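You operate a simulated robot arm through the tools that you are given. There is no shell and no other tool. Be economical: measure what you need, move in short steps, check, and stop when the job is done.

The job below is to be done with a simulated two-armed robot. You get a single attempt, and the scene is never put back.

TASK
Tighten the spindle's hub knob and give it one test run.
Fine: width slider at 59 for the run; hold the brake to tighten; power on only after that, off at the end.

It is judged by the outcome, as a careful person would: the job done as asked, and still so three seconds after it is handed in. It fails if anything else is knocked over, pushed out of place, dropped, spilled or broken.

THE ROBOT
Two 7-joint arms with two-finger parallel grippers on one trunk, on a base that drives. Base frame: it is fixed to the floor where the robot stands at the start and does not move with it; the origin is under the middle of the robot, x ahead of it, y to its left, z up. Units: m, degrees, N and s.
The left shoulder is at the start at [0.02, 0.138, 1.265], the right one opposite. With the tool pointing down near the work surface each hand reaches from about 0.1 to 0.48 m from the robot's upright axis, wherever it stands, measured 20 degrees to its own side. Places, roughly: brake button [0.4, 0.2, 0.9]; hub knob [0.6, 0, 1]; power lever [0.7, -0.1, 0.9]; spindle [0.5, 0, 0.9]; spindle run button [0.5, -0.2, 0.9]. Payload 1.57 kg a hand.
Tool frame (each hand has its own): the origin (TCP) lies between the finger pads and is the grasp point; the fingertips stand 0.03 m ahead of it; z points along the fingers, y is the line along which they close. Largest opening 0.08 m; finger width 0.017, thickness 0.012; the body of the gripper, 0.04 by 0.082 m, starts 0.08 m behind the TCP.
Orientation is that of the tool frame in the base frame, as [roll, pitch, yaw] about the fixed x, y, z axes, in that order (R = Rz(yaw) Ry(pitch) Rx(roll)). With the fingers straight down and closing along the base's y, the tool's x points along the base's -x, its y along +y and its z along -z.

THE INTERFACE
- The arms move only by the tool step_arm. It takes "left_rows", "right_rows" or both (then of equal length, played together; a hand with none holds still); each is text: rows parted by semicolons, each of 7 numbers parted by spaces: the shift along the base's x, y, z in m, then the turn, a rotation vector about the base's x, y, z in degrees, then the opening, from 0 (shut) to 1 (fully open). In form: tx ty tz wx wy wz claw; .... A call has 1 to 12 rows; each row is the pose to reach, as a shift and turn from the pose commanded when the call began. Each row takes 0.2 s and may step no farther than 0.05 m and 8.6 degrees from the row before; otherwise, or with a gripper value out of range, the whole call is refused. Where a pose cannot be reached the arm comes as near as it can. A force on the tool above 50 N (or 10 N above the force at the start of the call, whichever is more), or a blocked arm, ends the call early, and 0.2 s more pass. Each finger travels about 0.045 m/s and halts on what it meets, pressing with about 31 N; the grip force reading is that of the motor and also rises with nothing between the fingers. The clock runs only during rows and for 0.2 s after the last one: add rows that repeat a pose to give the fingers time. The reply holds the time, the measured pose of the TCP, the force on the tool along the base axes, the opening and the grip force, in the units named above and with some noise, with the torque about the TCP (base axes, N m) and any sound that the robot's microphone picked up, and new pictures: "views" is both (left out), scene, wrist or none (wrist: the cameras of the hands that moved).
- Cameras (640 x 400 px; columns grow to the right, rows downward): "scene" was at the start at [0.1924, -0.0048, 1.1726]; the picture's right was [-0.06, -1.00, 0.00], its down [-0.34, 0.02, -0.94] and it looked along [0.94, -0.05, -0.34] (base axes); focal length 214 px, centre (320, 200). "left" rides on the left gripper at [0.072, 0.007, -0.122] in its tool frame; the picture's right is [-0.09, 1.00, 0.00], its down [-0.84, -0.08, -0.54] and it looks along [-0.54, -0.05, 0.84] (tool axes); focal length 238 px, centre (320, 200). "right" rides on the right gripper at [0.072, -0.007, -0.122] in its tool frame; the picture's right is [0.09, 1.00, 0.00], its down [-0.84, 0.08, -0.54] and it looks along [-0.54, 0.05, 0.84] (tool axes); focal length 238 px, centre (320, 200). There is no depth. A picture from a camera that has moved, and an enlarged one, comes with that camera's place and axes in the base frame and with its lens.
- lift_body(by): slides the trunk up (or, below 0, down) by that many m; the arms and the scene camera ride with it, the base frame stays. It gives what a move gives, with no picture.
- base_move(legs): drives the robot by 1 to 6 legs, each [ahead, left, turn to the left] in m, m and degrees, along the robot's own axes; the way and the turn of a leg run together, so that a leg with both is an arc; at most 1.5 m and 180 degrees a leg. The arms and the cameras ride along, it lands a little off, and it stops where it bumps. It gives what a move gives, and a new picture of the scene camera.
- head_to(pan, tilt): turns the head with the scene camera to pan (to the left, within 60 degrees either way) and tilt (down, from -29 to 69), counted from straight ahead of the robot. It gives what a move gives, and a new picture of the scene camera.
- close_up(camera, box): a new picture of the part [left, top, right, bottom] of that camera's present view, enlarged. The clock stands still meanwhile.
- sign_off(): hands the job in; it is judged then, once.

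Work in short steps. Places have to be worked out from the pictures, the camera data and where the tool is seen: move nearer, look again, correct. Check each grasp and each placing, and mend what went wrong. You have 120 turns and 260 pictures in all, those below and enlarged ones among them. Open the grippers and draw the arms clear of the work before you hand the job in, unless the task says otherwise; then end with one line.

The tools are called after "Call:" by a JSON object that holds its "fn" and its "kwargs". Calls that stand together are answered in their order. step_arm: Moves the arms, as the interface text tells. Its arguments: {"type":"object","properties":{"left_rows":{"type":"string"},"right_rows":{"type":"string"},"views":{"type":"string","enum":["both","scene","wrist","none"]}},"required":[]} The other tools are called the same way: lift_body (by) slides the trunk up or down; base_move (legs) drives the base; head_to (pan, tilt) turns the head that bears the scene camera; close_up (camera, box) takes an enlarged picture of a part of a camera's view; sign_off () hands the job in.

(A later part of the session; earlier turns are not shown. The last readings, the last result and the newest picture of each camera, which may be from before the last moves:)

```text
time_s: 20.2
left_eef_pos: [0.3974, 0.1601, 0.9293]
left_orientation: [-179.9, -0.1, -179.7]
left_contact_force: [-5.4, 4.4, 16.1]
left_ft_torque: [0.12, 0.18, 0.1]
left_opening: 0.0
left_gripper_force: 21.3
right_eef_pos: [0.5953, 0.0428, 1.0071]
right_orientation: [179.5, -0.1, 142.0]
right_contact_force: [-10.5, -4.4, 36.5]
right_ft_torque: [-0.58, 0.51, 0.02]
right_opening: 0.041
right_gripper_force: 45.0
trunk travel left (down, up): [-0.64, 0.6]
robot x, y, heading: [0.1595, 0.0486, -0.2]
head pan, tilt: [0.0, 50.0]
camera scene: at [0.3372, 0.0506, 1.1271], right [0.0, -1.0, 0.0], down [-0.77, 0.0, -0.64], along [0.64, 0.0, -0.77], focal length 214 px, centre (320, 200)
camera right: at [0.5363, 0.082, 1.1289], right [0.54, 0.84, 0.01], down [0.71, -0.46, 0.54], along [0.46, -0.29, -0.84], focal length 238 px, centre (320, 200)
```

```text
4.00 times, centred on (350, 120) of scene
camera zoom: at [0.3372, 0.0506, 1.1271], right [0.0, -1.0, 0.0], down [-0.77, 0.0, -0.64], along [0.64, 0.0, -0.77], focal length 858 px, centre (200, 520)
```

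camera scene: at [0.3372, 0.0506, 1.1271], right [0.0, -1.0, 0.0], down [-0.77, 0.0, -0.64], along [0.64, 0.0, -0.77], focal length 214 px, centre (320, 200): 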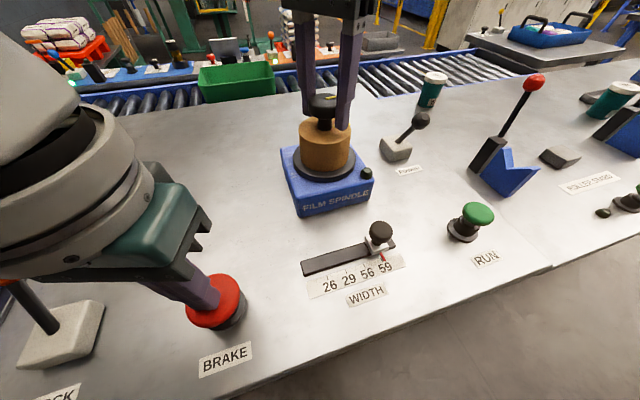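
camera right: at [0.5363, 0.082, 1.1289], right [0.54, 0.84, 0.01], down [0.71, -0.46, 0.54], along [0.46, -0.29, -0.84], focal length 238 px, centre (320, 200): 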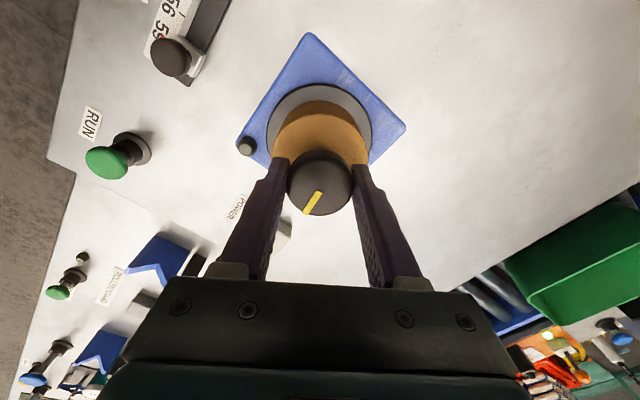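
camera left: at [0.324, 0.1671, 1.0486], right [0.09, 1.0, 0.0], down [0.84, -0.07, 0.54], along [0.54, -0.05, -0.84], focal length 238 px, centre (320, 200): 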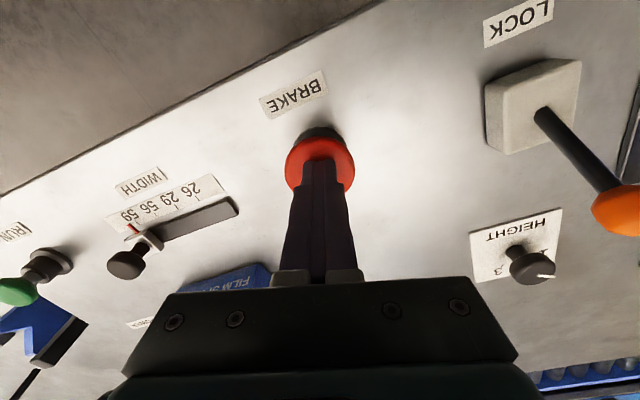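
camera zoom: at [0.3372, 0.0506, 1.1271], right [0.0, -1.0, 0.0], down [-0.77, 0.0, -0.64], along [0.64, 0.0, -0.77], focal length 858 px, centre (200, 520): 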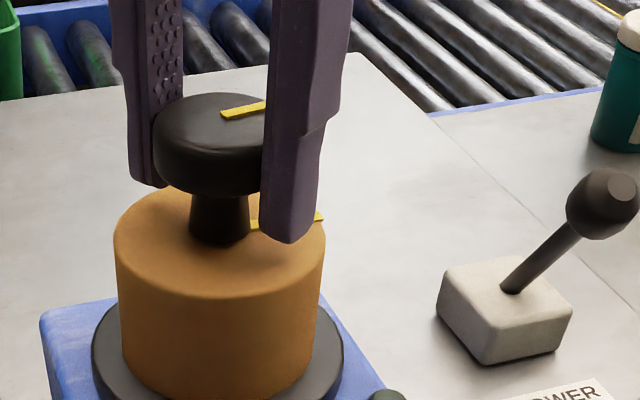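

The knob does not sink after all (36 N now upward), so I raise back ~2.5 mm, and turn the last ~9°.

Call:
{"fn": "step_arm", "kwargs": {"right_rows": "0 0 0.0025 0 0 0 0.3; 0 0 0.0025 0 0 -4.5 0.3; 0 0 0.0025 0 0 -9 0.3; 0 0 0.0025 0 0 -9 0.3"}}

Call:
{"fn": "close_up", "kwargs": {"camera": "right", "box": [200, 80, 440, 230]}}

Call:
{"fn": "close_up", "kwargs": {"camera": "scene", "box": [270, 70, 430, 170]}}

```text
time_s: 21.2
left_eef_pos: [0.3974, 0.1598, 0.9289]
left_orientation: [-179.7, 0.1, -179.7]
left_contact_force: [-6.9, -0.5, 22.3]
left_ft_torque: [0.01, 0.23, 0.03]
left_opening: 0.0
left_gripper_force: 21.7
right_eef_pos: [0.5959, 0.043, 1.0073]
right_orientation: [179.7, -0.2, 133.1]
right_contact_force: [2.6, 2.8, 4.7]
right_ft_torque: [-1.15, -0.51, -0.03]
right_opening: 0.0408
right_gripper_force: 44.6
trunk travel left (down, up): [-0.64, 0.6]
robot x, y, heading: [0.1576, 0.0514, -0.1]
head pan, tilt: [0.0, 50.0]
camera scene: at [0.3372, 0.0511, 1.1266], right [0.0, -1.0, 0.0], down [-0.77, 0.0, -0.64], along [0.64, 0.0, -0.77], focal length 214 px, centre (320, 200)
camera right: at [0.5434, 0.0911, 1.129], right [0.67, 0.75, 0.01], down [0.63, -0.56, 0.54], along [0.41, -0.36, -0.84], focal length 238 px, centre (320, 200)
```

scene: 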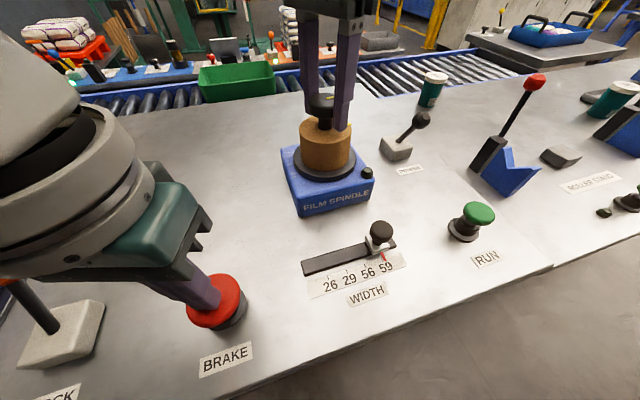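
right: 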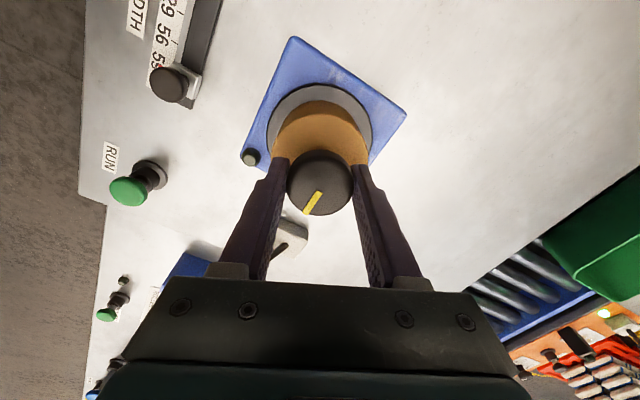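

```text
2.67 times, centred on (320, 155) of right
camera zoom: at [0.5434, 0.0911, 1.129], right [0.67, 0.75, 0.01], down [0.63, -0.56, 0.54], along [0.41, -0.36, -0.84], focal length 636 px, centre (320, 320)
```

zoom: 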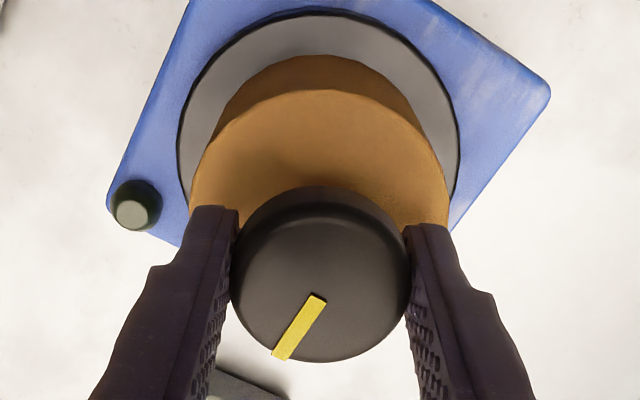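

```text
4.00 times, centred on (350, 120) of scene
camera zoom: at [0.3372, 0.0511, 1.1266], right [0.0, -1.0, 0.0], down [-0.77, 0.0, -0.64], along [0.64, 0.0, -0.77], focal length 858 px, centre (200, 520)
```

zoom: 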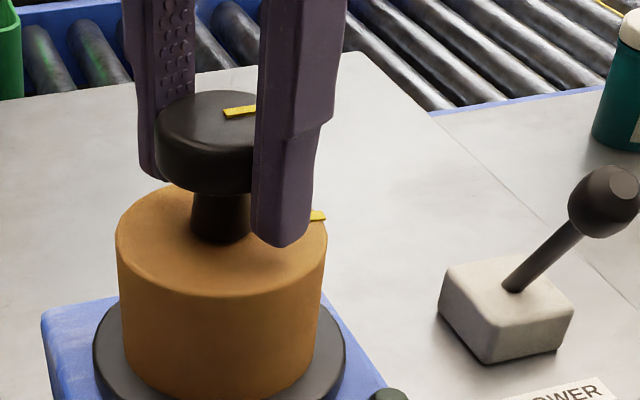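

Marks look aligned. Open the fingers and rise a little to verify, brake still held.

Call:
{"fn": "step_arm", "kwargs": {"right_rows": "0 0 0 0 0 0 0.5; 0 0 0 0 0 0 0.9; 0 0 0 0 0 0 0.9; 0 0 0.04 0 0 0 0.9; 0 0 0.08 0 0 0 0.9; 0 0 0.11 0 0 0 0.9"}}

Call:
{"fn": "close_up", "kwargs": {"camera": "scene", "box": [270, 70, 430, 170]}}

Call:
{"fn": "close_up", "kwargs": {"camera": "right", "box": [200, 80, 440, 230]}}

```text
time_s: 22.6
left_eef_pos: [0.3969, 0.1605, 0.9279]
left_orientation: [-179.8, 0.2, -179.6]
left_contact_force: [-2.6, -1.1, 22.9]
left_ft_torque: [-0.02, 0.14, -0.07]
left_opening: 0.0
left_gripper_force: 21.0
right_eef_pos: [0.5972, 0.0424, 1.119]
right_orientation: [179.8, -0.2, 133.0]
right_contact_force: [-1.0, -0.1, 0.8]
right_ft_torque: [0.03, 0.02, -0.04]
right_opening: 0.0718
right_gripper_force: 0.1
trunk travel left (down, up): [-0.64, 0.6]
robot x, y, heading: [0.1625, 0.0522, 0.1]
head pan, tilt: [0.0, 50.0]
camera scene: at [0.3371, 0.0508, 1.1267], right [0.0, -1.0, 0.0], down [-0.77, 0.0, -0.64], along [0.64, 0.0, -0.77], focal length 214 px, centre (320, 200)
camera right: at [0.5433, 0.0908, 1.2409], right [0.66, 0.75, 0.01], down [0.63, -0.56, 0.54], along [0.41, -0.36, -0.84], focal length 238 px, centre (320, 200)
```

scene: 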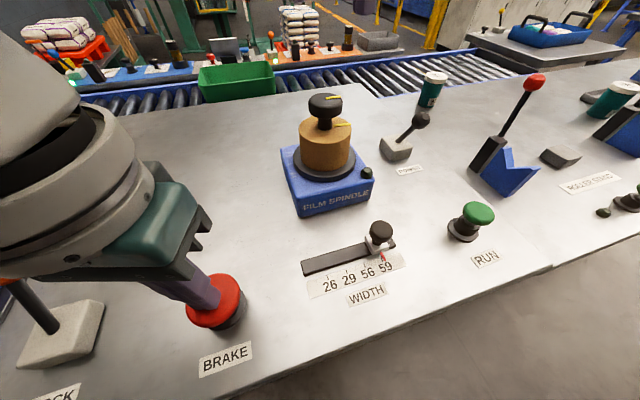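
right: 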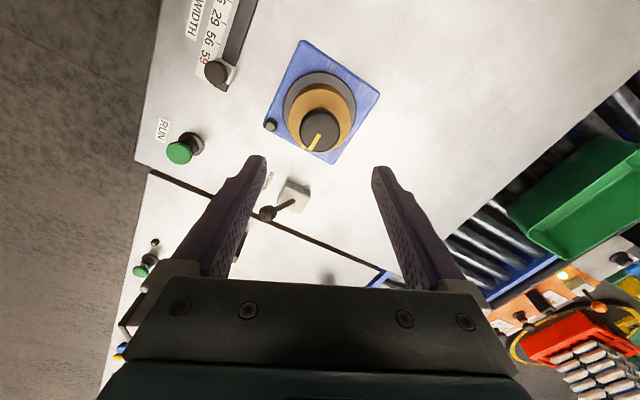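

```text
4.00 times, centred on (350, 120) of scene
camera zoom: at [0.3371, 0.0508, 1.1267], right [0.0, -1.0, 0.0], down [-0.77, 0.0, -0.64], along [0.64, 0.0, -0.77], focal length 858 px, centre (200, 520)
```

zoom: 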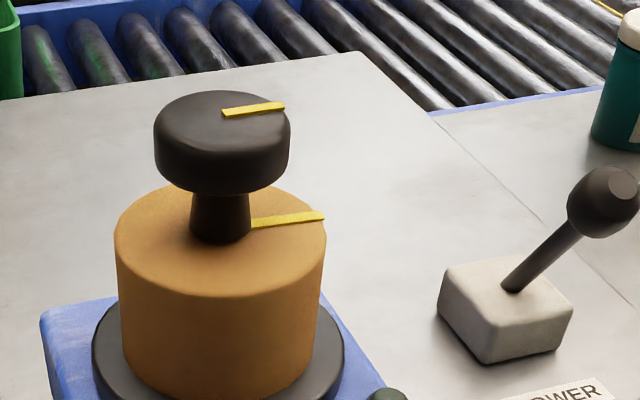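

```text
2.67 times, centred on (320, 155) of right
camera zoom: at [0.5433, 0.0908, 1.2409], right [0.66, 0.75, 0.01], down [0.63, -0.56, 0.54], along [0.41, -0.36, -0.84], focal length 636 px, centre (320, 320)
```

zoom: 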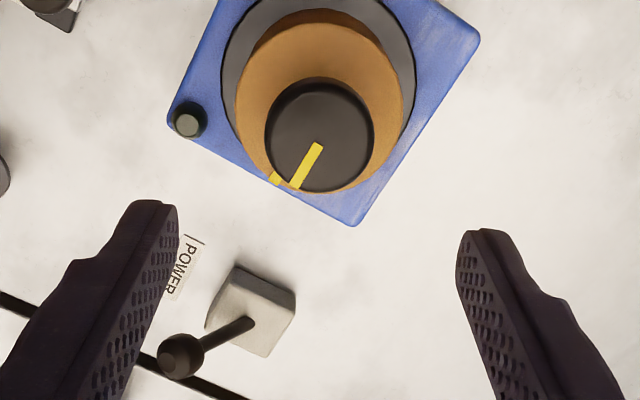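

Knob mark and hub mark are aligned: tightened. Release the brake by lifting the left hand and rotate the right wrist back toward yaw 180; then I'll approach the power lever, whose pivot I place at (0.687, -0.10, 0.883), with the ball leaning toward the robot at (0.652, -0.109, 0.946).

Call:
{"fn": "step_arm", "kwargs": {"left_rows": "0 0 0.01 0 0 0 0; 0 0 0.03 0 0 0 0; 0 0 0.07 0 0 0 0; 0 0 0.11 0 0 0 0; 0 0 0.13 0 0 0 0; 0 0 0.13 0 0 0 0; 0 0 0.13 0 0 0 0", "right_rows": "0 0 0 0 0 8 0.9; 0 -0.01 0 0 0 16 0.9; 0 -0.03 0 0 0 24 0.9; 0 -0.05 0 0 0 32 0.9; 0 -0.07 0 0 0 40 0.9; 0 -0.09 0 0 0 47 0.9; 0 -0.09 0 0 0 47 0.9"}}

```text
time_s: 24.2
left_eef_pos: [0.397, 0.159, 1.0578]
left_orientation: [-179.8, 0.2, -179.7]
left_contact_force: [0.4, -0.5, -0.4]
left_ft_torque: [0.0, 0.0, 0.02]
left_opening: 0.0
left_gripper_force: 21.3
right_eef_pos: [0.5939, -0.047, 1.1173]
right_orientation: [179.7, -0.3, -179.8]
right_contact_force: [0.6, 0.2, 0.8]
right_ft_torque: [0.03, 0.01, 0.01]
right_opening: 0.0718
right_gripper_force: 0.1
trunk travel left (down, up): [-0.64, 0.6]
robot x, y, heading: [0.161, 0.0504, -0.1]
head pan, tilt: [0.0, 50.0]
camera scene: at [0.3367, 0.0505, 1.1266], right [0.0, -1.0, 0.0], down [-0.77, 0.0, -0.64], along [0.64, 0.0, -0.77], focal length 214 px, centre (320, 200)
camera right: at [0.5252, -0.0543, 1.2398], right [-0.1, 1.0, 0.01], down [0.84, 0.08, 0.54], along [0.54, 0.06, -0.84], focal length 238 px, centre (320, 200)
camera left: at [0.3239, 0.1664, 1.1796], right [0.09, 1.0, 0.0], down [0.84, -0.07, 0.54], along [0.54, -0.05, -0.84], focal length 238 px, centre (320, 200)
```

scene: 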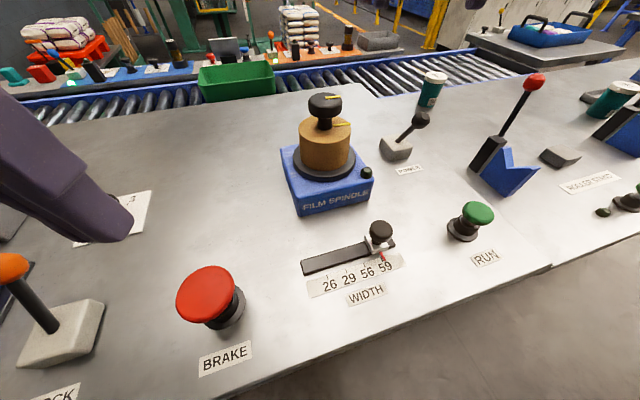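
right: 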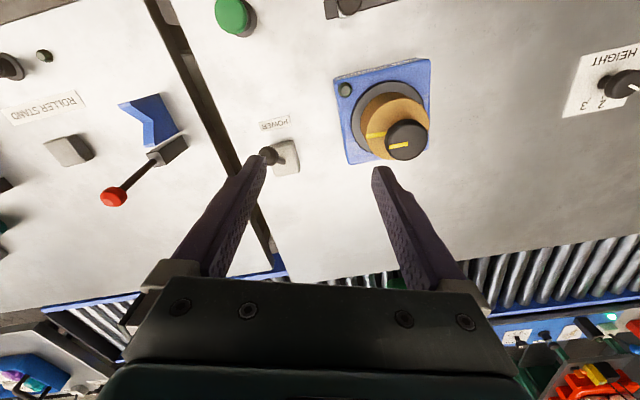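
left: 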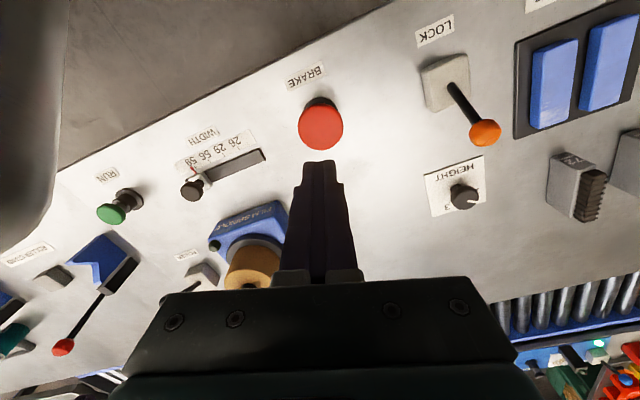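

Zoom to see the lever's lean clearly.

Call:
{"fn": "close_up", "kwargs": {"camera": "right", "box": [230, 110, 326, 170]}}

```text
6.67 times, centred on (278, 140) of right
camera zoom: at [0.5252, -0.0543, 1.2398], right [-0.1, 1.0, 0.01], down [0.84, 0.08, 0.54], along [0.54, 0.06, -0.84], focal length 1589 px, centre (600, 600)
```

zoom: 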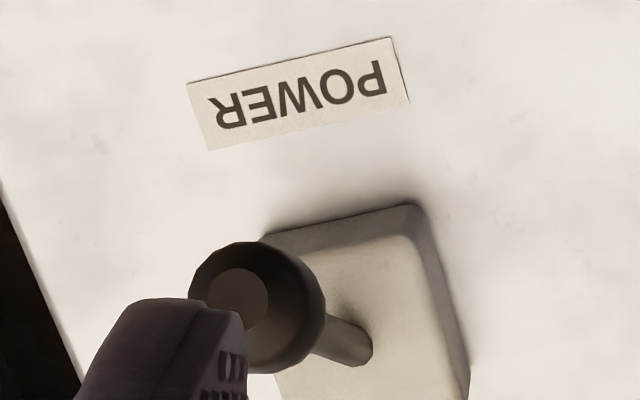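

The lever leans toward the robot; "on" is a push away along (0.955, 0.297). I drive 0.09 ahead and 0.05 right to bring it within reach; arms are high.

Call:
{"fn": "base_move", "kwargs": {"legs": [[0.09, -0.05, 0]]}}

```text
time_s: 25.4
left_eef_pos: [0.4859, 0.1094, 1.0577]
left_orientation: [-179.8, 0.0, -179.7]
left_contact_force: [0.1, 0.5, 0.3]
left_ft_torque: [0.02, -0.01, 0.03]
left_opening: 0.0
left_gripper_force: 21.4
right_eef_pos: [0.6854, -0.0975, 1.1169]
right_orientation: [179.6, -0.2, -179.9]
right_contact_force: [-0.1, 0.4, 0.0]
right_ft_torque: [0.0, 0.0, 0.02]
right_opening: 0.0717
right_gripper_force: 0.1
trunk travel left (down, up): [-0.64, 0.6]
robot x, y, heading: [0.2497, -0.0002, 0.1]
head pan, tilt: [0.0, 50.0]
camera scene: at [0.4266, 0.0006, 1.1267], right [0.0, -1.0, 0.0], down [-0.77, 0.0, -0.64], along [0.64, 0.0, -0.77], focal length 214 px, centre (320, 200)
```

scene: 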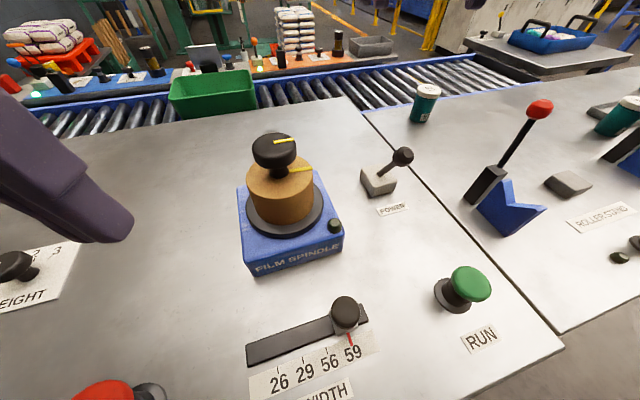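

Ball confirmed at (0.652, -0.109, 0.946). Position the right hand over it, turned 17° to face along the lever's travel, then descend.

Call:
{"fn": "step_arm", "kwargs": {"right_rows": "-0.017 -0.006 0 0 0 8.5 0.75; -0.034 -0.0115 0 0 0 17 0.75; -0.034 -0.0115 -0.04 0 0 17 0.75; -0.034 -0.0115 -0.08 0 0 17 0.75; -0.034 -0.0115 -0.11 0 0 17 0.75; -0.034 -0.0115 -0.11 0 0 17 0.75"}}

```text
time_s: 26.8
left_eef_pos: [0.4847, 0.1091, 1.0571]
left_orientation: [-179.8, 0.0, -179.6]
left_contact_force: [0.0, 0.1, 0.7]
left_ft_torque: [-0.01, -0.02, 0.0]
left_opening: 0.0
left_gripper_force: 21.2
right_eef_pos: [0.651, -0.1088, 1.0071]
right_orientation: [179.7, -0.1, -163.0]
right_contact_force: [-1.0, -0.2, 0.8]
right_ft_torque: [-0.01, 0.0, 0.0]
right_opening: 0.06
right_gripper_force: 0.1
trunk travel left (down, up): [-0.64, 0.6]
robot x, y, heading: [0.2475, -0.0027, 0.0]
head pan, tilt: [0.0, 50.0]
camera scene: at [0.4265, 0.0006, 1.1266], right [0.0, -1.0, 0.0], down [-0.77, 0.0, -0.64], along [0.64, 0.0, -0.77], focal length 214 px, centre (320, 200)
camera right: at [0.5861, -0.1365, 1.1293], right [-0.38, 0.92, 0.01], down [0.78, 0.32, 0.54], along [0.5, 0.21, -0.84], focal length 238 px, centre (320, 200)
```

scene: 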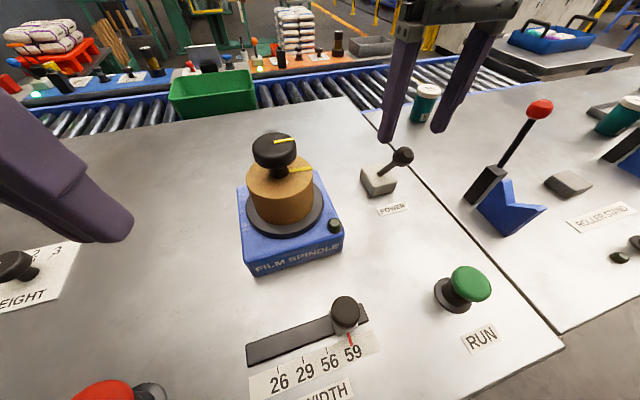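
right: 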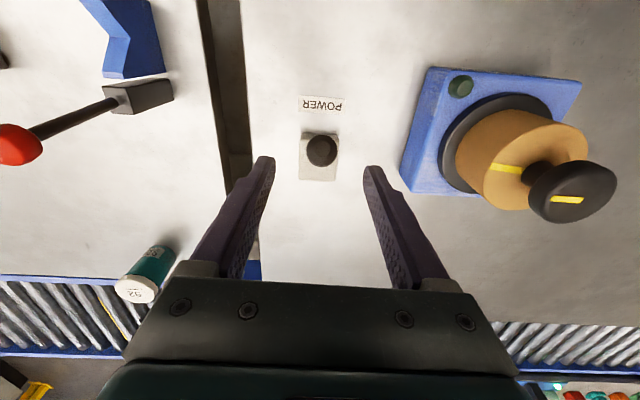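

Well aligned; descend and close gently on the ball.

Call:
{"fn": "step_arm", "kwargs": {"right_rows": "0.001 0.001 -0.025 0 0 0 0.75; 0.001 0.001 -0.05 0 0 0 0.75; 0.001 0.001 -0.055 0 0 0 0.75; 0.001 0.001 -0.055 0 0 0 0.4; 0.001 0.001 -0.055 0 0 0 0.2; 0.001 0.001 -0.055 0 0 0 0.2; 0.001 0.001 -0.055 0 0 0 0.2"}}

```text
time_s: 28.4
left_eef_pos: [0.4862, 0.1099, 1.0578]
left_orientation: [-179.8, -0.1, -179.6]
left_contact_force: [-0.3, 0.1, 0.1]
left_ft_torque: [0.0, 0.03, 0.01]
left_opening: 0.0001
left_gripper_force: 21.8
right_eef_pos: [0.6524, -0.1063, 0.9527]
right_orientation: [179.7, -0.1, -162.9]
right_contact_force: [0.3, 1.5, -2.6]
right_ft_torque: [0.01, 0.02, 0.0]
right_opening: 0.0254
right_gripper_force: 29.8
trunk travel left (down, up): [-0.64, 0.6]
robot x, y, heading: [0.252, -0.0041, -0.2]
head pan, tilt: [0.0, 50.0]
camera scene: at [0.4264, 0.0009, 1.1266], right [0.0, -1.0, 0.0], down [-0.77, 0.0, -0.64], along [0.64, 0.0, -0.77], focal length 214 px, centre (320, 200)
camera right: at [0.5872, -0.1347, 1.0742], right [-0.38, 0.92, 0.01], down [0.78, 0.32, 0.54], along [0.5, 0.21, -0.84], focal length 238 px, centre (320, 200)
```

scene: 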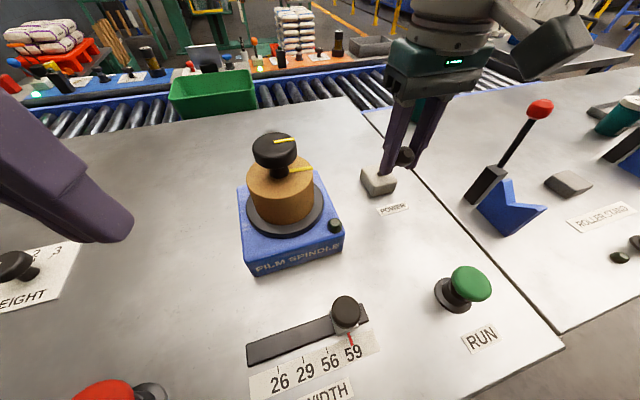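
right: 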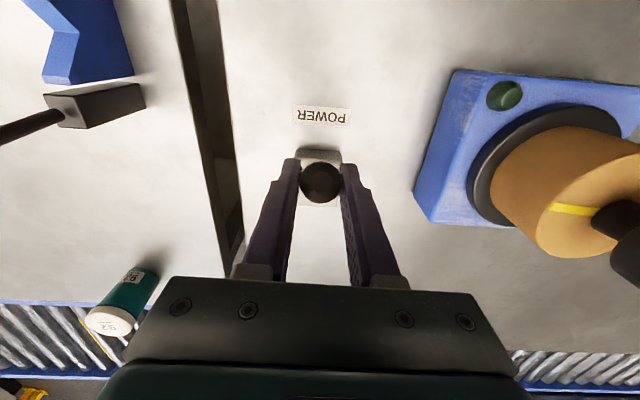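

Ball gripped (25 mm). Swing it away from the robot along its arc.

Call:
{"fn": "step_arm", "kwargs": {"right_rows": "0.012 0.0038 0.0045 0 0 0 0.2; 0.024 0.0075 0.008 0 0 0 0.2; 0.036 0.0112 0.010 0 0 0 0.2; 0.048 0.015 0.008 0 0 0 0.2; 0.06 0.0187 0.0045 0 0 0 0.2; 0.07 0.022 0.0 0 0 0 0.2; 0.07 0.022 0 0 0 0 0.2"}}

Call:
{"fn": "close_up", "kwargs": {"camera": "scene", "box": [220, 110, 460, 260]}}

```text
time_s: 30.0
left_eef_pos: [0.4871, 0.1094, 1.0594]
left_orientation: [-179.9, 0.1, -179.8]
left_contact_force: [0.6, 0.0, -0.3]
left_ft_torque: [0.02, 0.0, 0.0]
left_opening: 0.0
left_gripper_force: 21.1
right_eef_pos: [0.7079, -0.0883, 0.9556]
right_orientation: [179.6, -0.1, -162.9]
right_contact_force: [0.8, -0.6, 0.2]
right_ft_torque: [-0.01, 0.01, 0.03]
right_opening: 0.0159
right_gripper_force: 0.1
right hand out of reach, approached as far as the arm can: row 5, 6, 7
trunk travel left (down, up): [-0.64, 0.6]
robot x, y, heading: [0.2468, -0.0023, -0.2]
head pan, tilt: [0.0, 50.0]
camera scene: at [0.4265, 0.0006, 1.1266], right [0.0, -1.0, 0.0], down [-0.77, 0.0, -0.64], along [0.64, 0.0, -0.77], focal length 214 px, centre (320, 200)
camera right: at [0.6428, -0.116, 1.078], right [-0.38, 0.92, 0.01], down [0.78, 0.32, 0.54], along [0.5, 0.21, -0.84], focal length 238 px, centre (320, 200)
```

scene: 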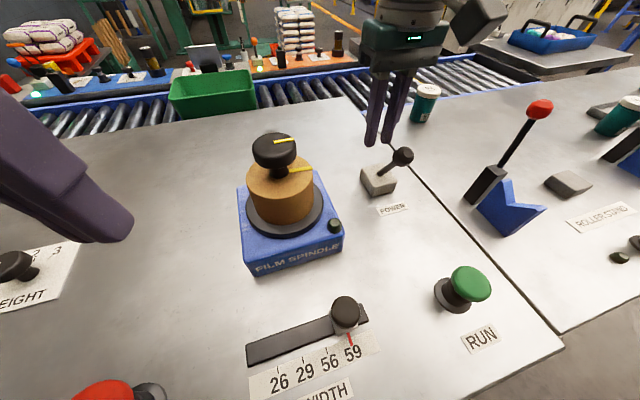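
right: 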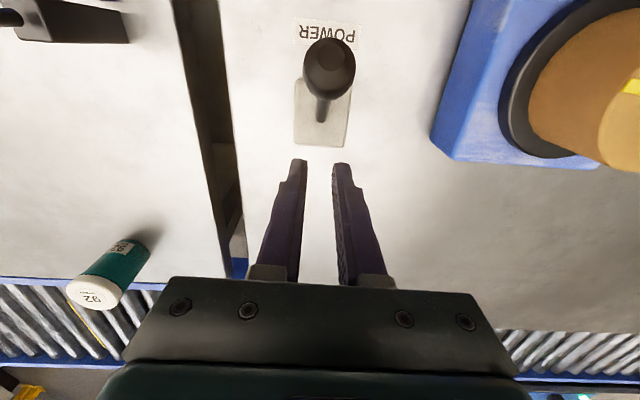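

```text
2.67 times, centred on (340, 185) of scene
camera zoom: at [0.4265, 0.0006, 1.1266], right [0.0, -1.0, 0.0], down [-0.77, 0.0, -0.64], along [0.64, 0.0, -0.77], focal length 572 px, centre (267, 240)
```

zoom: 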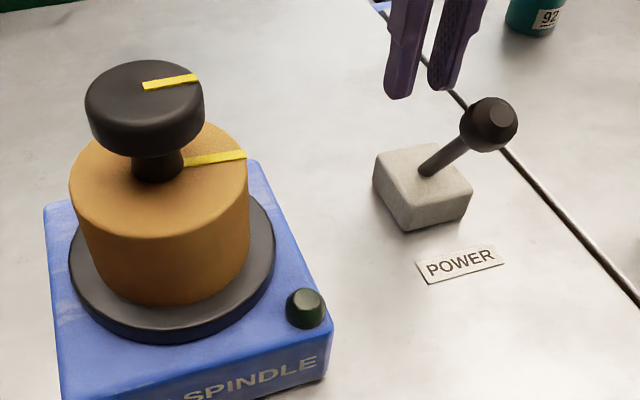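

The fingers slipped off the ball and the lever stayed; also the reach was marginal. I raise the hand, drive 0.05 m nearer, and will push the ball from behind with closed fingers instead.

Call:
{"fn": "step_arm", "kwargs": {"right_rows": "-0.01 -0.003 0.04 0 0 0 0; -0.04 -0.013 0.08 0 0 0 0; -0.075 -0.025 0.1 0 0 0 0; -0.11 -0.036 0.11 0 0 0 0", "views": "none"}}

Call:
{"fn": "base_move", "kwargs": {"legs": [[0.05, 0, 0]]}}

```text
refused: row 2 steps farther than a row can; nothing moved
```

```text
time_s: 30.9
left_eef_pos: [0.5363, 0.1104, 1.0583]
left_orientation: [-179.8, 0.0, -179.6]
left_contact_force: [0.3, -0.5, -0.8]
left_ft_torque: [0.01, 0.0, 0.0]
left_opening: 0.0
left_gripper_force: 21.0
right_eef_pos: [0.7572, -0.0887, 0.9562]
right_orientation: [179.7, -0.2, -162.9]
right_contact_force: [-0.2, 0.5, 0.0]
right_ft_torque: [0.0, -0.01, 0.0]
right_opening: 0.0163
right_gripper_force: 0.0
trunk travel left (down, up): [-0.64, 0.6]
robot x, y, heading: [0.3005, 0.0017, -0.1]
head pan, tilt: [0.0, 50.0]
camera scene: at [0.4766, 0.0007, 1.1267], right [0.0, -1.0, 0.0], down [-0.77, 0.0, -0.64], along [0.64, 0.0, -0.77], focal length 214 px, centre (320, 200)
```

scene: 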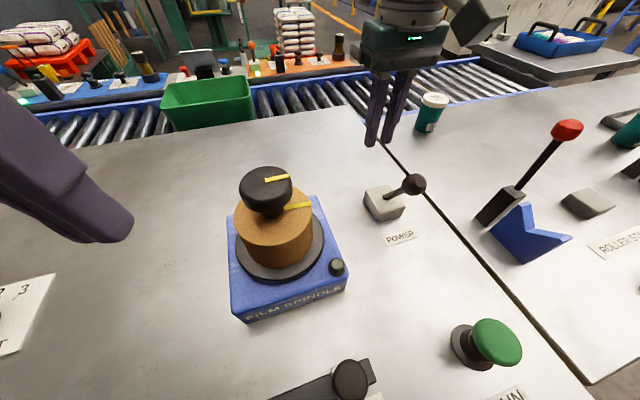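

The arm call was refused while the drive went ahead; nothing was touched. Now raise the right hand and bring it back to the robot's side of the ball.

Call:
{"fn": "step_arm", "kwargs": {"right_rows": "0 0 0.045 0 0 0 0; 0 0 0.09 0 0 0 0; -0.035 -0.01 0.1 0 0 0 0; -0.075 -0.02 0.1 0 0 0 0; -0.115 -0.03 0.1 0 0 0 0; -0.145 -0.034 0.1 0 0 0 0; -0.145 -0.034 0.1 0 0 0 0"}}

```text
time_s: 32.5
left_eef_pos: [0.5359, 0.11, 1.0585]
left_orientation: [-179.7, 0.0, -179.7]
left_contact_force: [1.0, -0.1, -0.1]
left_ft_torque: [-0.01, 0.01, -0.01]
left_opening: 0.0001
left_gripper_force: 21.3
right_eef_pos: [0.6119, -0.1221, 1.055]
right_orientation: [179.7, -0.3, -162.9]
right_contact_force: [0.2, 0.2, -0.2]
right_ft_torque: [-0.01, 0.01, 0.01]
right_opening: 0.0
right_gripper_force: 21.4
trunk travel left (down, up): [-0.64, 0.6]
robot x, y, heading: [0.3003, 0.0045, -0.1]
head pan, tilt: [0.0, 50.0]
camera scene: at [0.4765, 0.0007, 1.1266], right [0.0, -1.0, 0.0], down [-0.77, 0.0, -0.64], along [0.64, 0.0, -0.77], focal length 214 px, centre (320, 200)
camera right: at [0.5468, -0.1499, 1.1778], right [-0.38, 0.93, 0.01], down [0.78, 0.32, 0.54], along [0.5, 0.21, -0.84], focal length 238 px, centre (320, 200)
```

scene: 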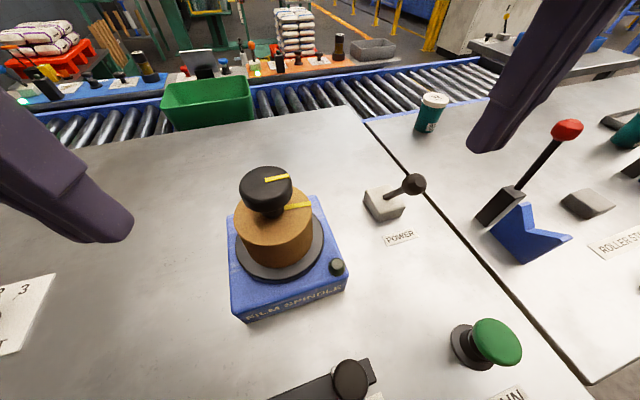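
right: 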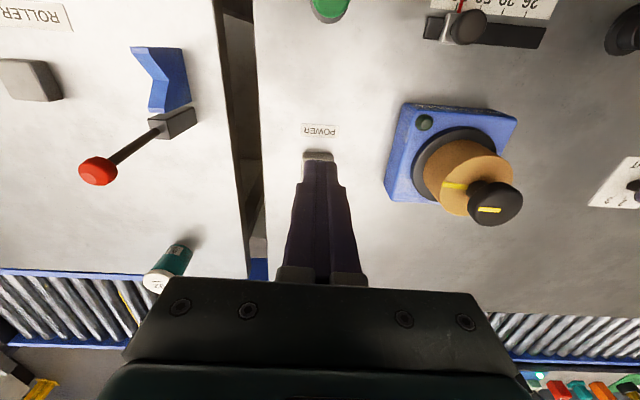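

In line behind the ball with 2 cm gap. Descend and push forward in steps.

Call:
{"fn": "step_arm", "kwargs": {"right_rows": "0 0 -0.04 0 0 0 0; 0 0 -0.08 0 0 0 0; 0 0 -0.105 0 0 0 0; 0.01 0.003 -0.105 0 0 0 0; 0.02 0.0062 -0.104 0 0 0 0; 0.03 0.0093 -0.1 0 0 0 0; 0.04 0.0124 -0.097 0 0 0 0"}}

```text
time_s: 34.1
left_eef_pos: [0.5355, 0.1095, 1.0574]
left_orientation: [-179.8, 0.1, -179.7]
left_contact_force: [-0.8, -0.3, -0.1]
left_ft_torque: [0.01, 0.03, 0.03]
left_opening: 0.0
left_gripper_force: 21.4
right_eef_pos: [0.6515, -0.1098, 0.9595]
right_orientation: [179.7, -0.1, -162.9]
right_contact_force: [-0.3, -1.0, 0.4]
right_ft_torque: [-0.01, 0.01, -0.01]
right_opening: 0.0
right_gripper_force: 20.5
trunk travel left (down, up): [-0.64, 0.6]
robot x, y, heading: [0.3012, 0.0, -0.0]
head pan, tilt: [0.0, 50.0]
camera scene: at [0.4764, 0.0007, 1.1266], right [0.0, -1.0, 0.0], down [-0.77, 0.0, -0.64], along [0.64, 0.0, -0.77], focal length 214 px, centre (320, 200)
camera right: at [0.588, -0.1376, 1.0812], right [-0.38, 0.92, 0.01], down [0.78, 0.32, 0.54], along [0.5, 0.21, -0.84], focal length 238 px, centre (320, 200)
```

scene: 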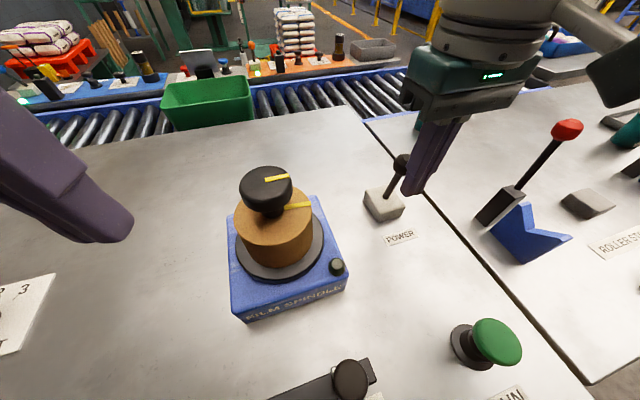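
right: 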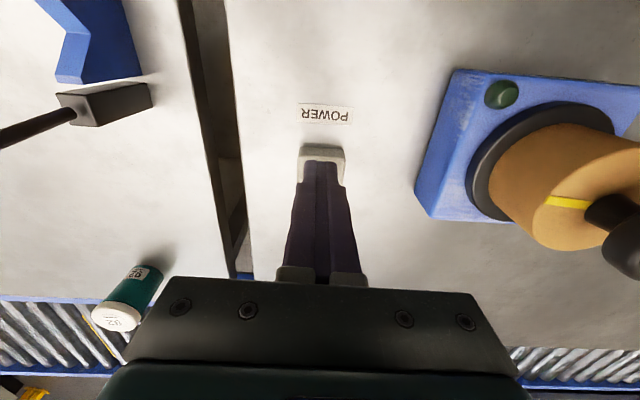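

The lever is moving. Continue the push to the far side.

Call:
{"fn": "step_arm", "kwargs": {"right_rows": "0.01 0.003 0 0 0 0 0; 0.02 0.006 0 0 0 0 0; 0.03 0.0093 -0.002 0 0 0 0; 0.04 0.0125 -0.005 0 0 0 0; 0.05 0.0155 -0.008 0 0 0 0; 0.054 0.017 -0.008 0 0 0 0"}}

Call:
{"fn": "close_up", "kwargs": {"camera": "scene", "box": [220, 130, 460, 280]}}

```text
time_s: 35.3
left_eef_pos: [0.5347, 0.1078, 1.0578]
left_orientation: [-179.7, 0.0, -179.7]
left_contact_force: [0.4, -1.4, 0.0]
left_ft_torque: [0.05, 0.01, -0.02]
left_opening: 0.0002
left_gripper_force: 21.0
right_eef_pos: [0.6933, -0.0979, 0.9527]
right_orientation: [179.5, -1.5, -162.7]
right_contact_force: [-13.9, -5.8, 15.5]
right_ft_torque: [-0.22, 0.24, 0.13]
right_opening: 0.0001
right_gripper_force: 21.2
trunk travel left (down, up): [-0.64, 0.6]
robot x, y, heading: [0.2982, -0.0009, 0.1]
head pan, tilt: [0.0, 50.0]
stopped in row 5 (right hand): the force on the tool passed its limit at 60 N (the readings are from after the stop); the commanded pose is now the measured one
camera scene: at [0.4746, -0.0009, 1.1265], right [0.0, -1.0, 0.0], down [-0.77, 0.0, -0.64], along [0.64, 0.0, -0.77], focal length 214 px, centre (320, 200)
camera right: at [0.6319, -0.1248, 1.0769], right [-0.38, 0.92, 0.01], down [0.79, 0.32, 0.52], along [0.48, 0.21, -0.85], focal length 238 px, centre (320, 200)
```

scene: 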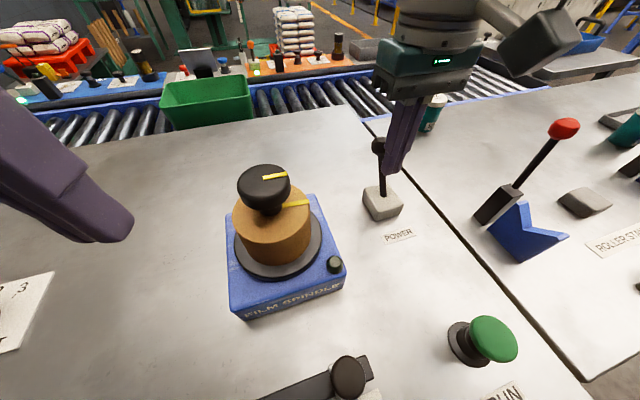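
right: 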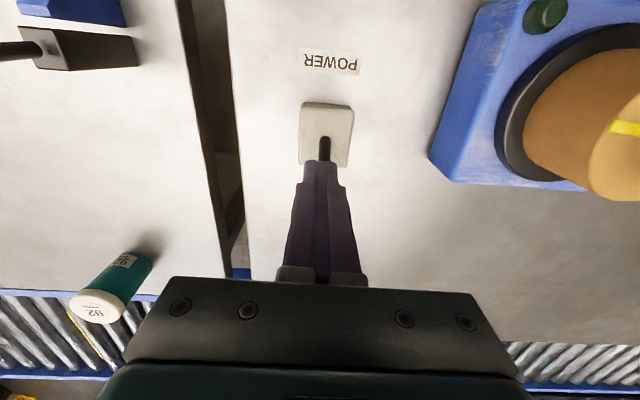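

```text
2.67 times, centred on (340, 205) of scene
camera zoom: at [0.4746, -0.0009, 1.1265], right [0.0, -1.0, 0.0], down [-0.77, 0.0, -0.64], along [0.64, 0.0, -0.77], focal length 572 px, centre (267, 187)
```

zoom: 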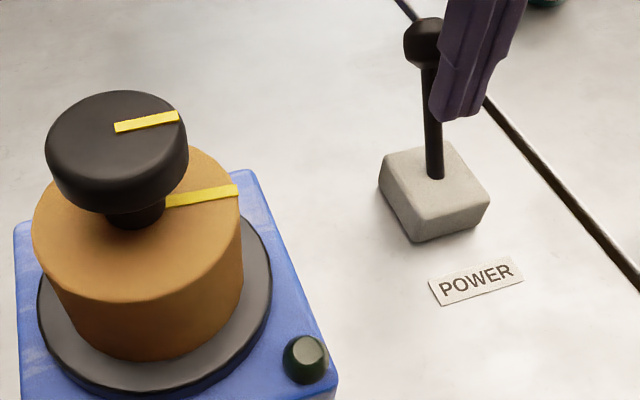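

Lever stands at its far stop: ball at (0.722, -0.085), as predicted. Back off and lift, checking that it stays.

Call:
{"fn": "step_arm", "kwargs": {"right_rows": "-0.02 -0.006 0 0 0 0 0; -0.03 -0.009 0.03 0 0 0 0; -0.05 -0.015 0.07 0 0 0 0; -0.08 -0.03 0.1 0 0 0 0; -0.11 -0.045 0.1 0 0 0 0; -0.14 -0.055 0.1 0 0 0 0"}}

Call:
{"fn": "close_up", "kwargs": {"camera": "scene", "box": [220, 130, 460, 280]}}

```text
time_s: 36.7
left_eef_pos: [0.5354, 0.1094, 1.0569]
left_orientation: [-179.8, 0.0, -179.7]
left_contact_force: [0.0, -0.2, 0.2]
left_ft_torque: [0.0, 0.04, -0.03]
left_opening: 0.0
left_gripper_force: 21.5
right_eef_pos: [0.5558, -0.1503, 1.0544]
right_orientation: [179.6, -1.1, -162.7]
right_contact_force: [-0.3, 0.5, -0.3]
right_ft_torque: [-0.01, -0.01, 0.02]
right_opening: 0.0
right_gripper_force: 20.6
trunk travel left (down, up): [-0.64, 0.6]
robot x, y, heading: [0.3017, -0.0005, -0.1]
head pan, tilt: [0.0, 50.0]
camera scene: at [0.476, 0.0004, 1.1266], right [0.0, -1.0, 0.0], down [-0.77, 0.0, -0.64], along [0.64, 0.0, -0.77], focal length 214 px, centre (320, 200)
camera right: at [0.4937, -0.1784, 1.177], right [-0.38, 0.92, 0.01], down [0.79, 0.32, 0.53], along [0.48, 0.21, -0.85], focal length 238 px, centre (320, 200)
```

scene: 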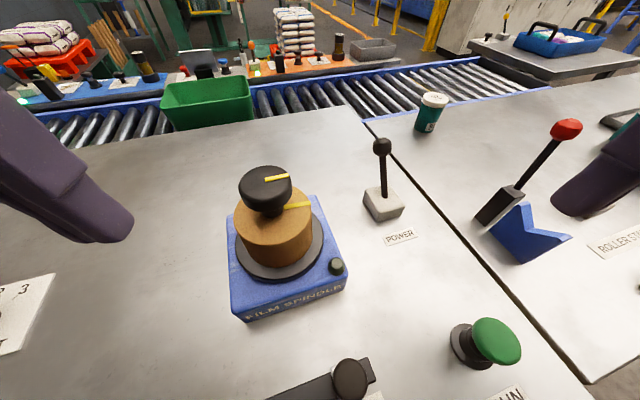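
right: 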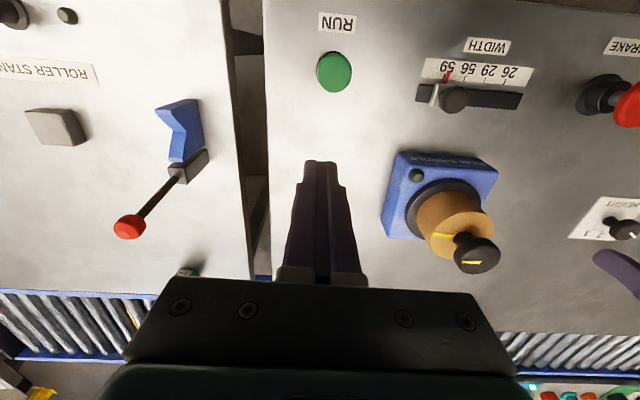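

```text
2.67 times, centred on (340, 205) of scene
camera zoom: at [0.476, 0.0004, 1.1266], right [0.0, -1.0, 0.0], down [-0.77, 0.0, -0.64], along [0.64, 0.0, -0.77], focal length 572 px, centre (267, 187)
```

zoom: 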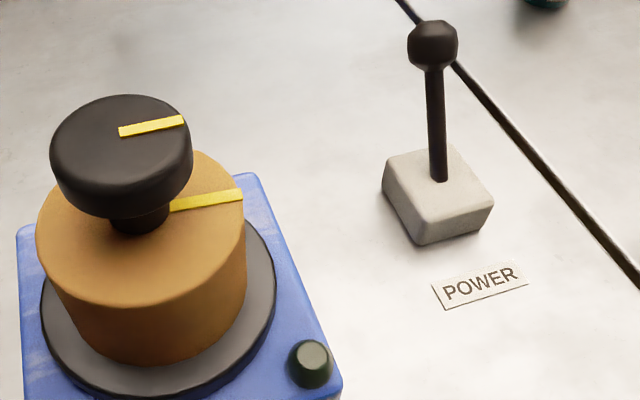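

Power stays on. Now the right closed fingers move above the run button at ≈(0.500, -0.157, 0.905).

Call:
{"fn": "step_arm", "kwargs": {"right_rows": "-0.028 -0.003 0 0 0 0 0; -0.056 -0.006 0 0 0 0 0; -0.056 -0.006 -0.04 0 0 0 0; -0.056 -0.006 -0.08 0 0 0 0; -0.056 -0.006 -0.1 0 0 0 0; -0.056 -0.006 -0.1 0 0 0 0"}}

```text
time_s: 38.1
left_eef_pos: [0.5352, 0.1087, 1.0579]
left_orientation: [-179.8, 0.0, -179.7]
left_contact_force: [-0.1, 0.5, 0.2]
left_ft_torque: [0.02, -0.02, 0.01]
left_opening: 0.0001
left_gripper_force: 20.9
right_eef_pos: [0.5013, -0.1571, 0.9508]
right_orientation: [179.4, -1.0, -162.7]
right_contact_force: [0.5, 0.4, 1.0]
right_ft_torque: [-0.01, 0.01, -0.01]
right_opening: 0.0
right_gripper_force: 20.9
trunk travel left (down, up): [-0.64, 0.6]
robot x, y, heading: [0.2984, -0.0001, -0.1]
head pan, tilt: [0.0, 50.0]
camera scene: at [0.4761, 0.0004, 1.1266], right [0.0, -1.0, 0.0], down [-0.77, 0.0, -0.64], along [0.64, 0.0, -0.77], focal length 214 px, centre (320, 200)
camera right: at [0.4385, -0.1839, 1.0757], right [-0.38, 0.92, 0.01], down [0.79, 0.32, 0.53], along [0.48, 0.21, -0.85], focal length 238 px, centre (320, 200)
```

scene: 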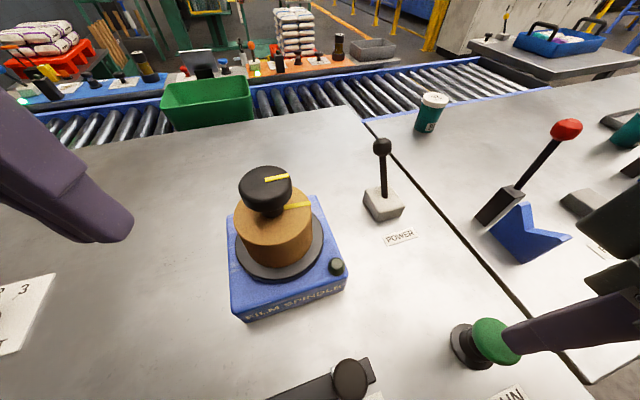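
right: 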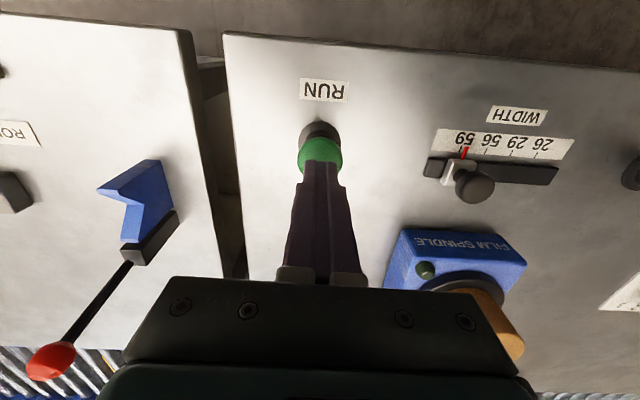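

Centred on the button. Press in small steps and listen for the click.

Call:
{"fn": "step_arm", "kwargs": {"right_rows": "0 0 -0.005 0 0 0 0; 0 0 -0.01 0 0 0 0; 0 0 -0.014 0 0 0 0; 0 0 -0.018 0 0 0 0", "views": "scene"}}

```text
time_s: 39.1
left_eef_pos: [0.5362, 0.1087, 1.0577]
left_orientation: [-179.8, 0.1, -179.7]
left_contact_force: [0.3, 0.5, 0.9]
left_ft_torque: [0.0, -0.01, -0.01]
left_opening: 0.0
left_gripper_force: 21.6
right_eef_pos: [0.5014, -0.1566, 0.936]
right_orientation: [179.6, -1.0, -162.8]
right_contact_force: [0.1, 0.1, 2.6]
right_ft_torque: [0.01, -0.02, 0.03]
right_opening: 0.0001
right_gripper_force: 21.1
trunk travel left (down, up): [-0.64, 0.6]
robot x, y, heading: [0.2973, -0.0055, -0.0]
head pan, tilt: [0.0, 50.0]
camera scene: at [0.4761, 0.0004, 1.1267], right [0.0, -1.0, 0.0], down [-0.77, 0.0, -0.64], along [0.64, 0.0, -0.77], focal length 214 px, centre (320, 200)
```

scene: 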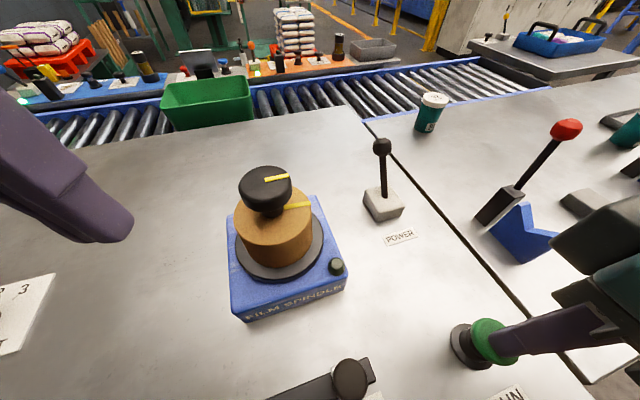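

Contact (2.6 N), no click yet. Press on.

Call:
{"fn": "step_arm", "kwargs": {"right_rows": "0 0 -0.004 0 0 0 0; 0 0 -0.008 0 0 0 0; 0 0 -0.011 0 0 0 0", "views": "scene"}}

```text
time_s: 39.9
left_eef_pos: [0.5352, 0.1078, 1.0592]
left_orientation: [-179.7, 0.0, -179.7]
left_contact_force: [0.2, 0.0, -0.8]
left_ft_torque: [0.0, 0.0, 0.02]
left_opening: 0.0
left_gripper_force: 20.7
right_eef_pos: [0.4995, -0.1561, 0.9258]
right_orientation: [179.3, -0.8, -162.6]
right_contact_force: [-11.9, 0.3, 45.1]
right_ft_torque: [0.01, 0.12, -0.28]
right_opening: 0.0
right_gripper_force: 21.6
trunk travel left (down, up): [-0.64, 0.6]
robot x, y, heading: [0.2955, 0.0003, -0.2]
head pan, tilt: [0.0, 50.0]
heard: click
camera scene: at [0.4757, -0.0007, 1.1274], right [0.0, -1.0, 0.0], down [-0.77, 0.0, -0.64], along [0.64, 0.0, -0.77], focal length 214 px, centre (320, 200)
```

scene: 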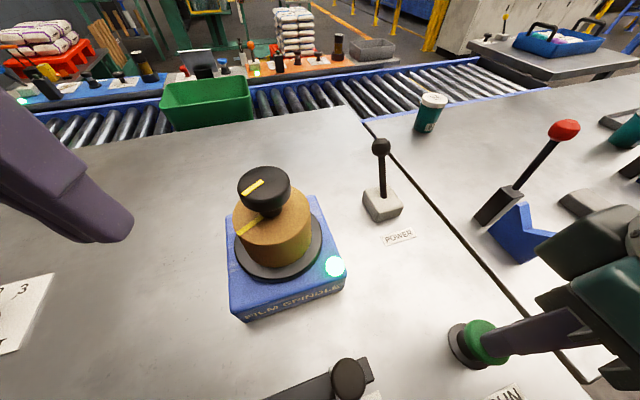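

It's running, lamp lit and the hub turning. Release the button and watch.

Call:
{"fn": "step_arm", "kwargs": {"right_rows": "0 0 0.02 0 0 0 0; 0 0 0.06 0 0 0 0; 0 0 0.1 0 0 0 0; 0 0 0.13 0 0 0 0; 0 0 0.13 0 0 0 0; 0 0 0.13 0 0 0 0", "views": "scene"}}

```text
time_s: 41.3
left_eef_pos: [0.5349, 0.1093, 1.0575]
left_orientation: [-179.8, 0.0, -179.6]
left_contact_force: [-0.5, -0.5, 0.3]
left_ft_torque: [0.01, 0.0, 0.03]
left_opening: 0.0
left_gripper_force: 21.4
right_eef_pos: [0.503, -0.1553, 1.0537]
right_orientation: [179.4, -1.2, -162.7]
right_contact_force: [-1.0, -0.2, 0.3]
right_ft_torque: [0.03, -0.01, -0.03]
right_opening: 0.0
right_gripper_force: 21.7
trunk travel left (down, up): [-0.64, 0.6]
robot x, y, heading: [0.2998, -0.0009, -0.1]
head pan, tilt: [0.0, 50.0]
camera scene: at [0.4761, 0.0005, 1.1266], right [0.0, -1.0, 0.0], down [-0.77, 0.0, -0.64], along [0.64, 0.0, -0.77], focal length 214 px, centre (320, 200)
```

scene: 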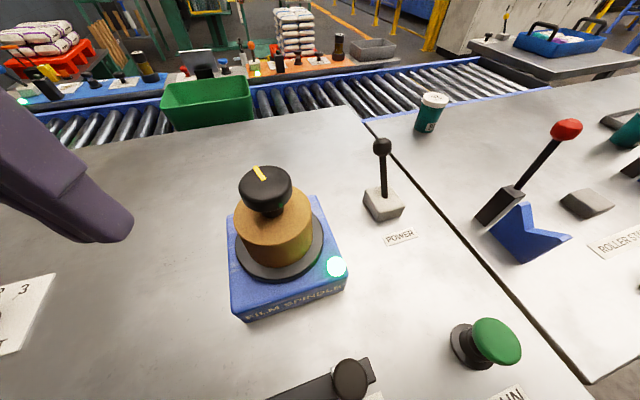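

Still running. Meanwhile move the right hand high over to the far side of the lever.

Call:
{"fn": "step_arm", "kwargs": {"right_rows": "0.035 0.008 0.01 0 0 0 0; 0.075 0.018 0.02 0 0 0 0; 0.115 0.03 0.02 0 0 0 0; 0.155 0.045 0.02 0 0 0 0; 0.195 0.06 0.02 0 0 0 0; 0.23 0.07 0.02 0 0 0 0; 0.258 0.08 0.02 0 0 0 0; 0.258 0.08 0.02 0 0 0 0"}}

```text
time_s: 43.1
left_eef_pos: [0.5356, 0.1104, 1.0592]
left_orientation: [-179.8, 0.0, -179.7]
left_contact_force: [-0.3, 0.4, 0.0]
left_ft_torque: [-0.03, -0.01, -0.03]
left_opening: 0.0004
left_gripper_force: 21.5
right_eef_pos: [0.7593, -0.0756, 1.0742]
right_orientation: [179.5, -0.9, -162.6]
right_contact_force: [-1.3, 0.1, -0.4]
right_ft_torque: [0.0, 0.02, 0.01]
right_opening: 0.0001
right_gripper_force: 21.5
trunk travel left (down, up): [-0.64, 0.6]
robot x, y, heading: [0.298, 0.0019, 0.1]
head pan, tilt: [0.0, 50.0]
camera scene: at [0.4761, 0.0005, 1.1266], right [0.0, -1.0, 0.0], down [-0.77, 0.0, -0.64], along [0.64, 0.0, -0.77], focal length 214 px, centre (320, 200)
camera right: at [0.6959, -0.1043, 1.1976], right [-0.39, 0.92, 0.01], down [0.78, 0.32, 0.53], along [0.49, 0.21, -0.85], focal length 238 px, centre (320, 200)
```

scene: 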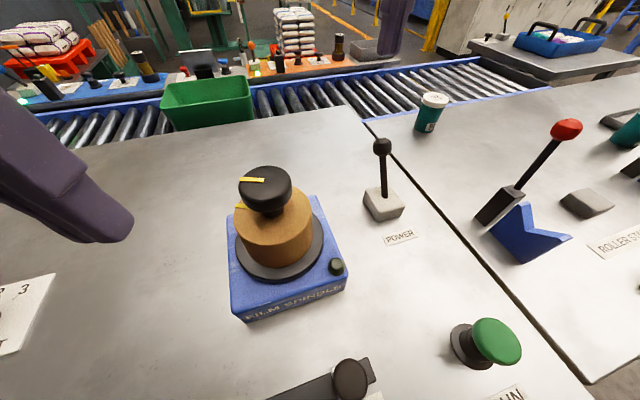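
right: 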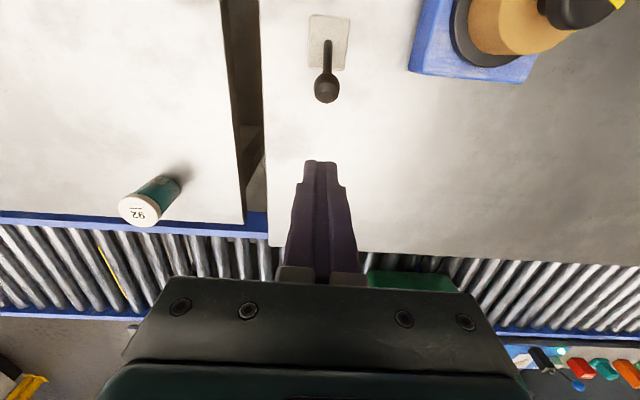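

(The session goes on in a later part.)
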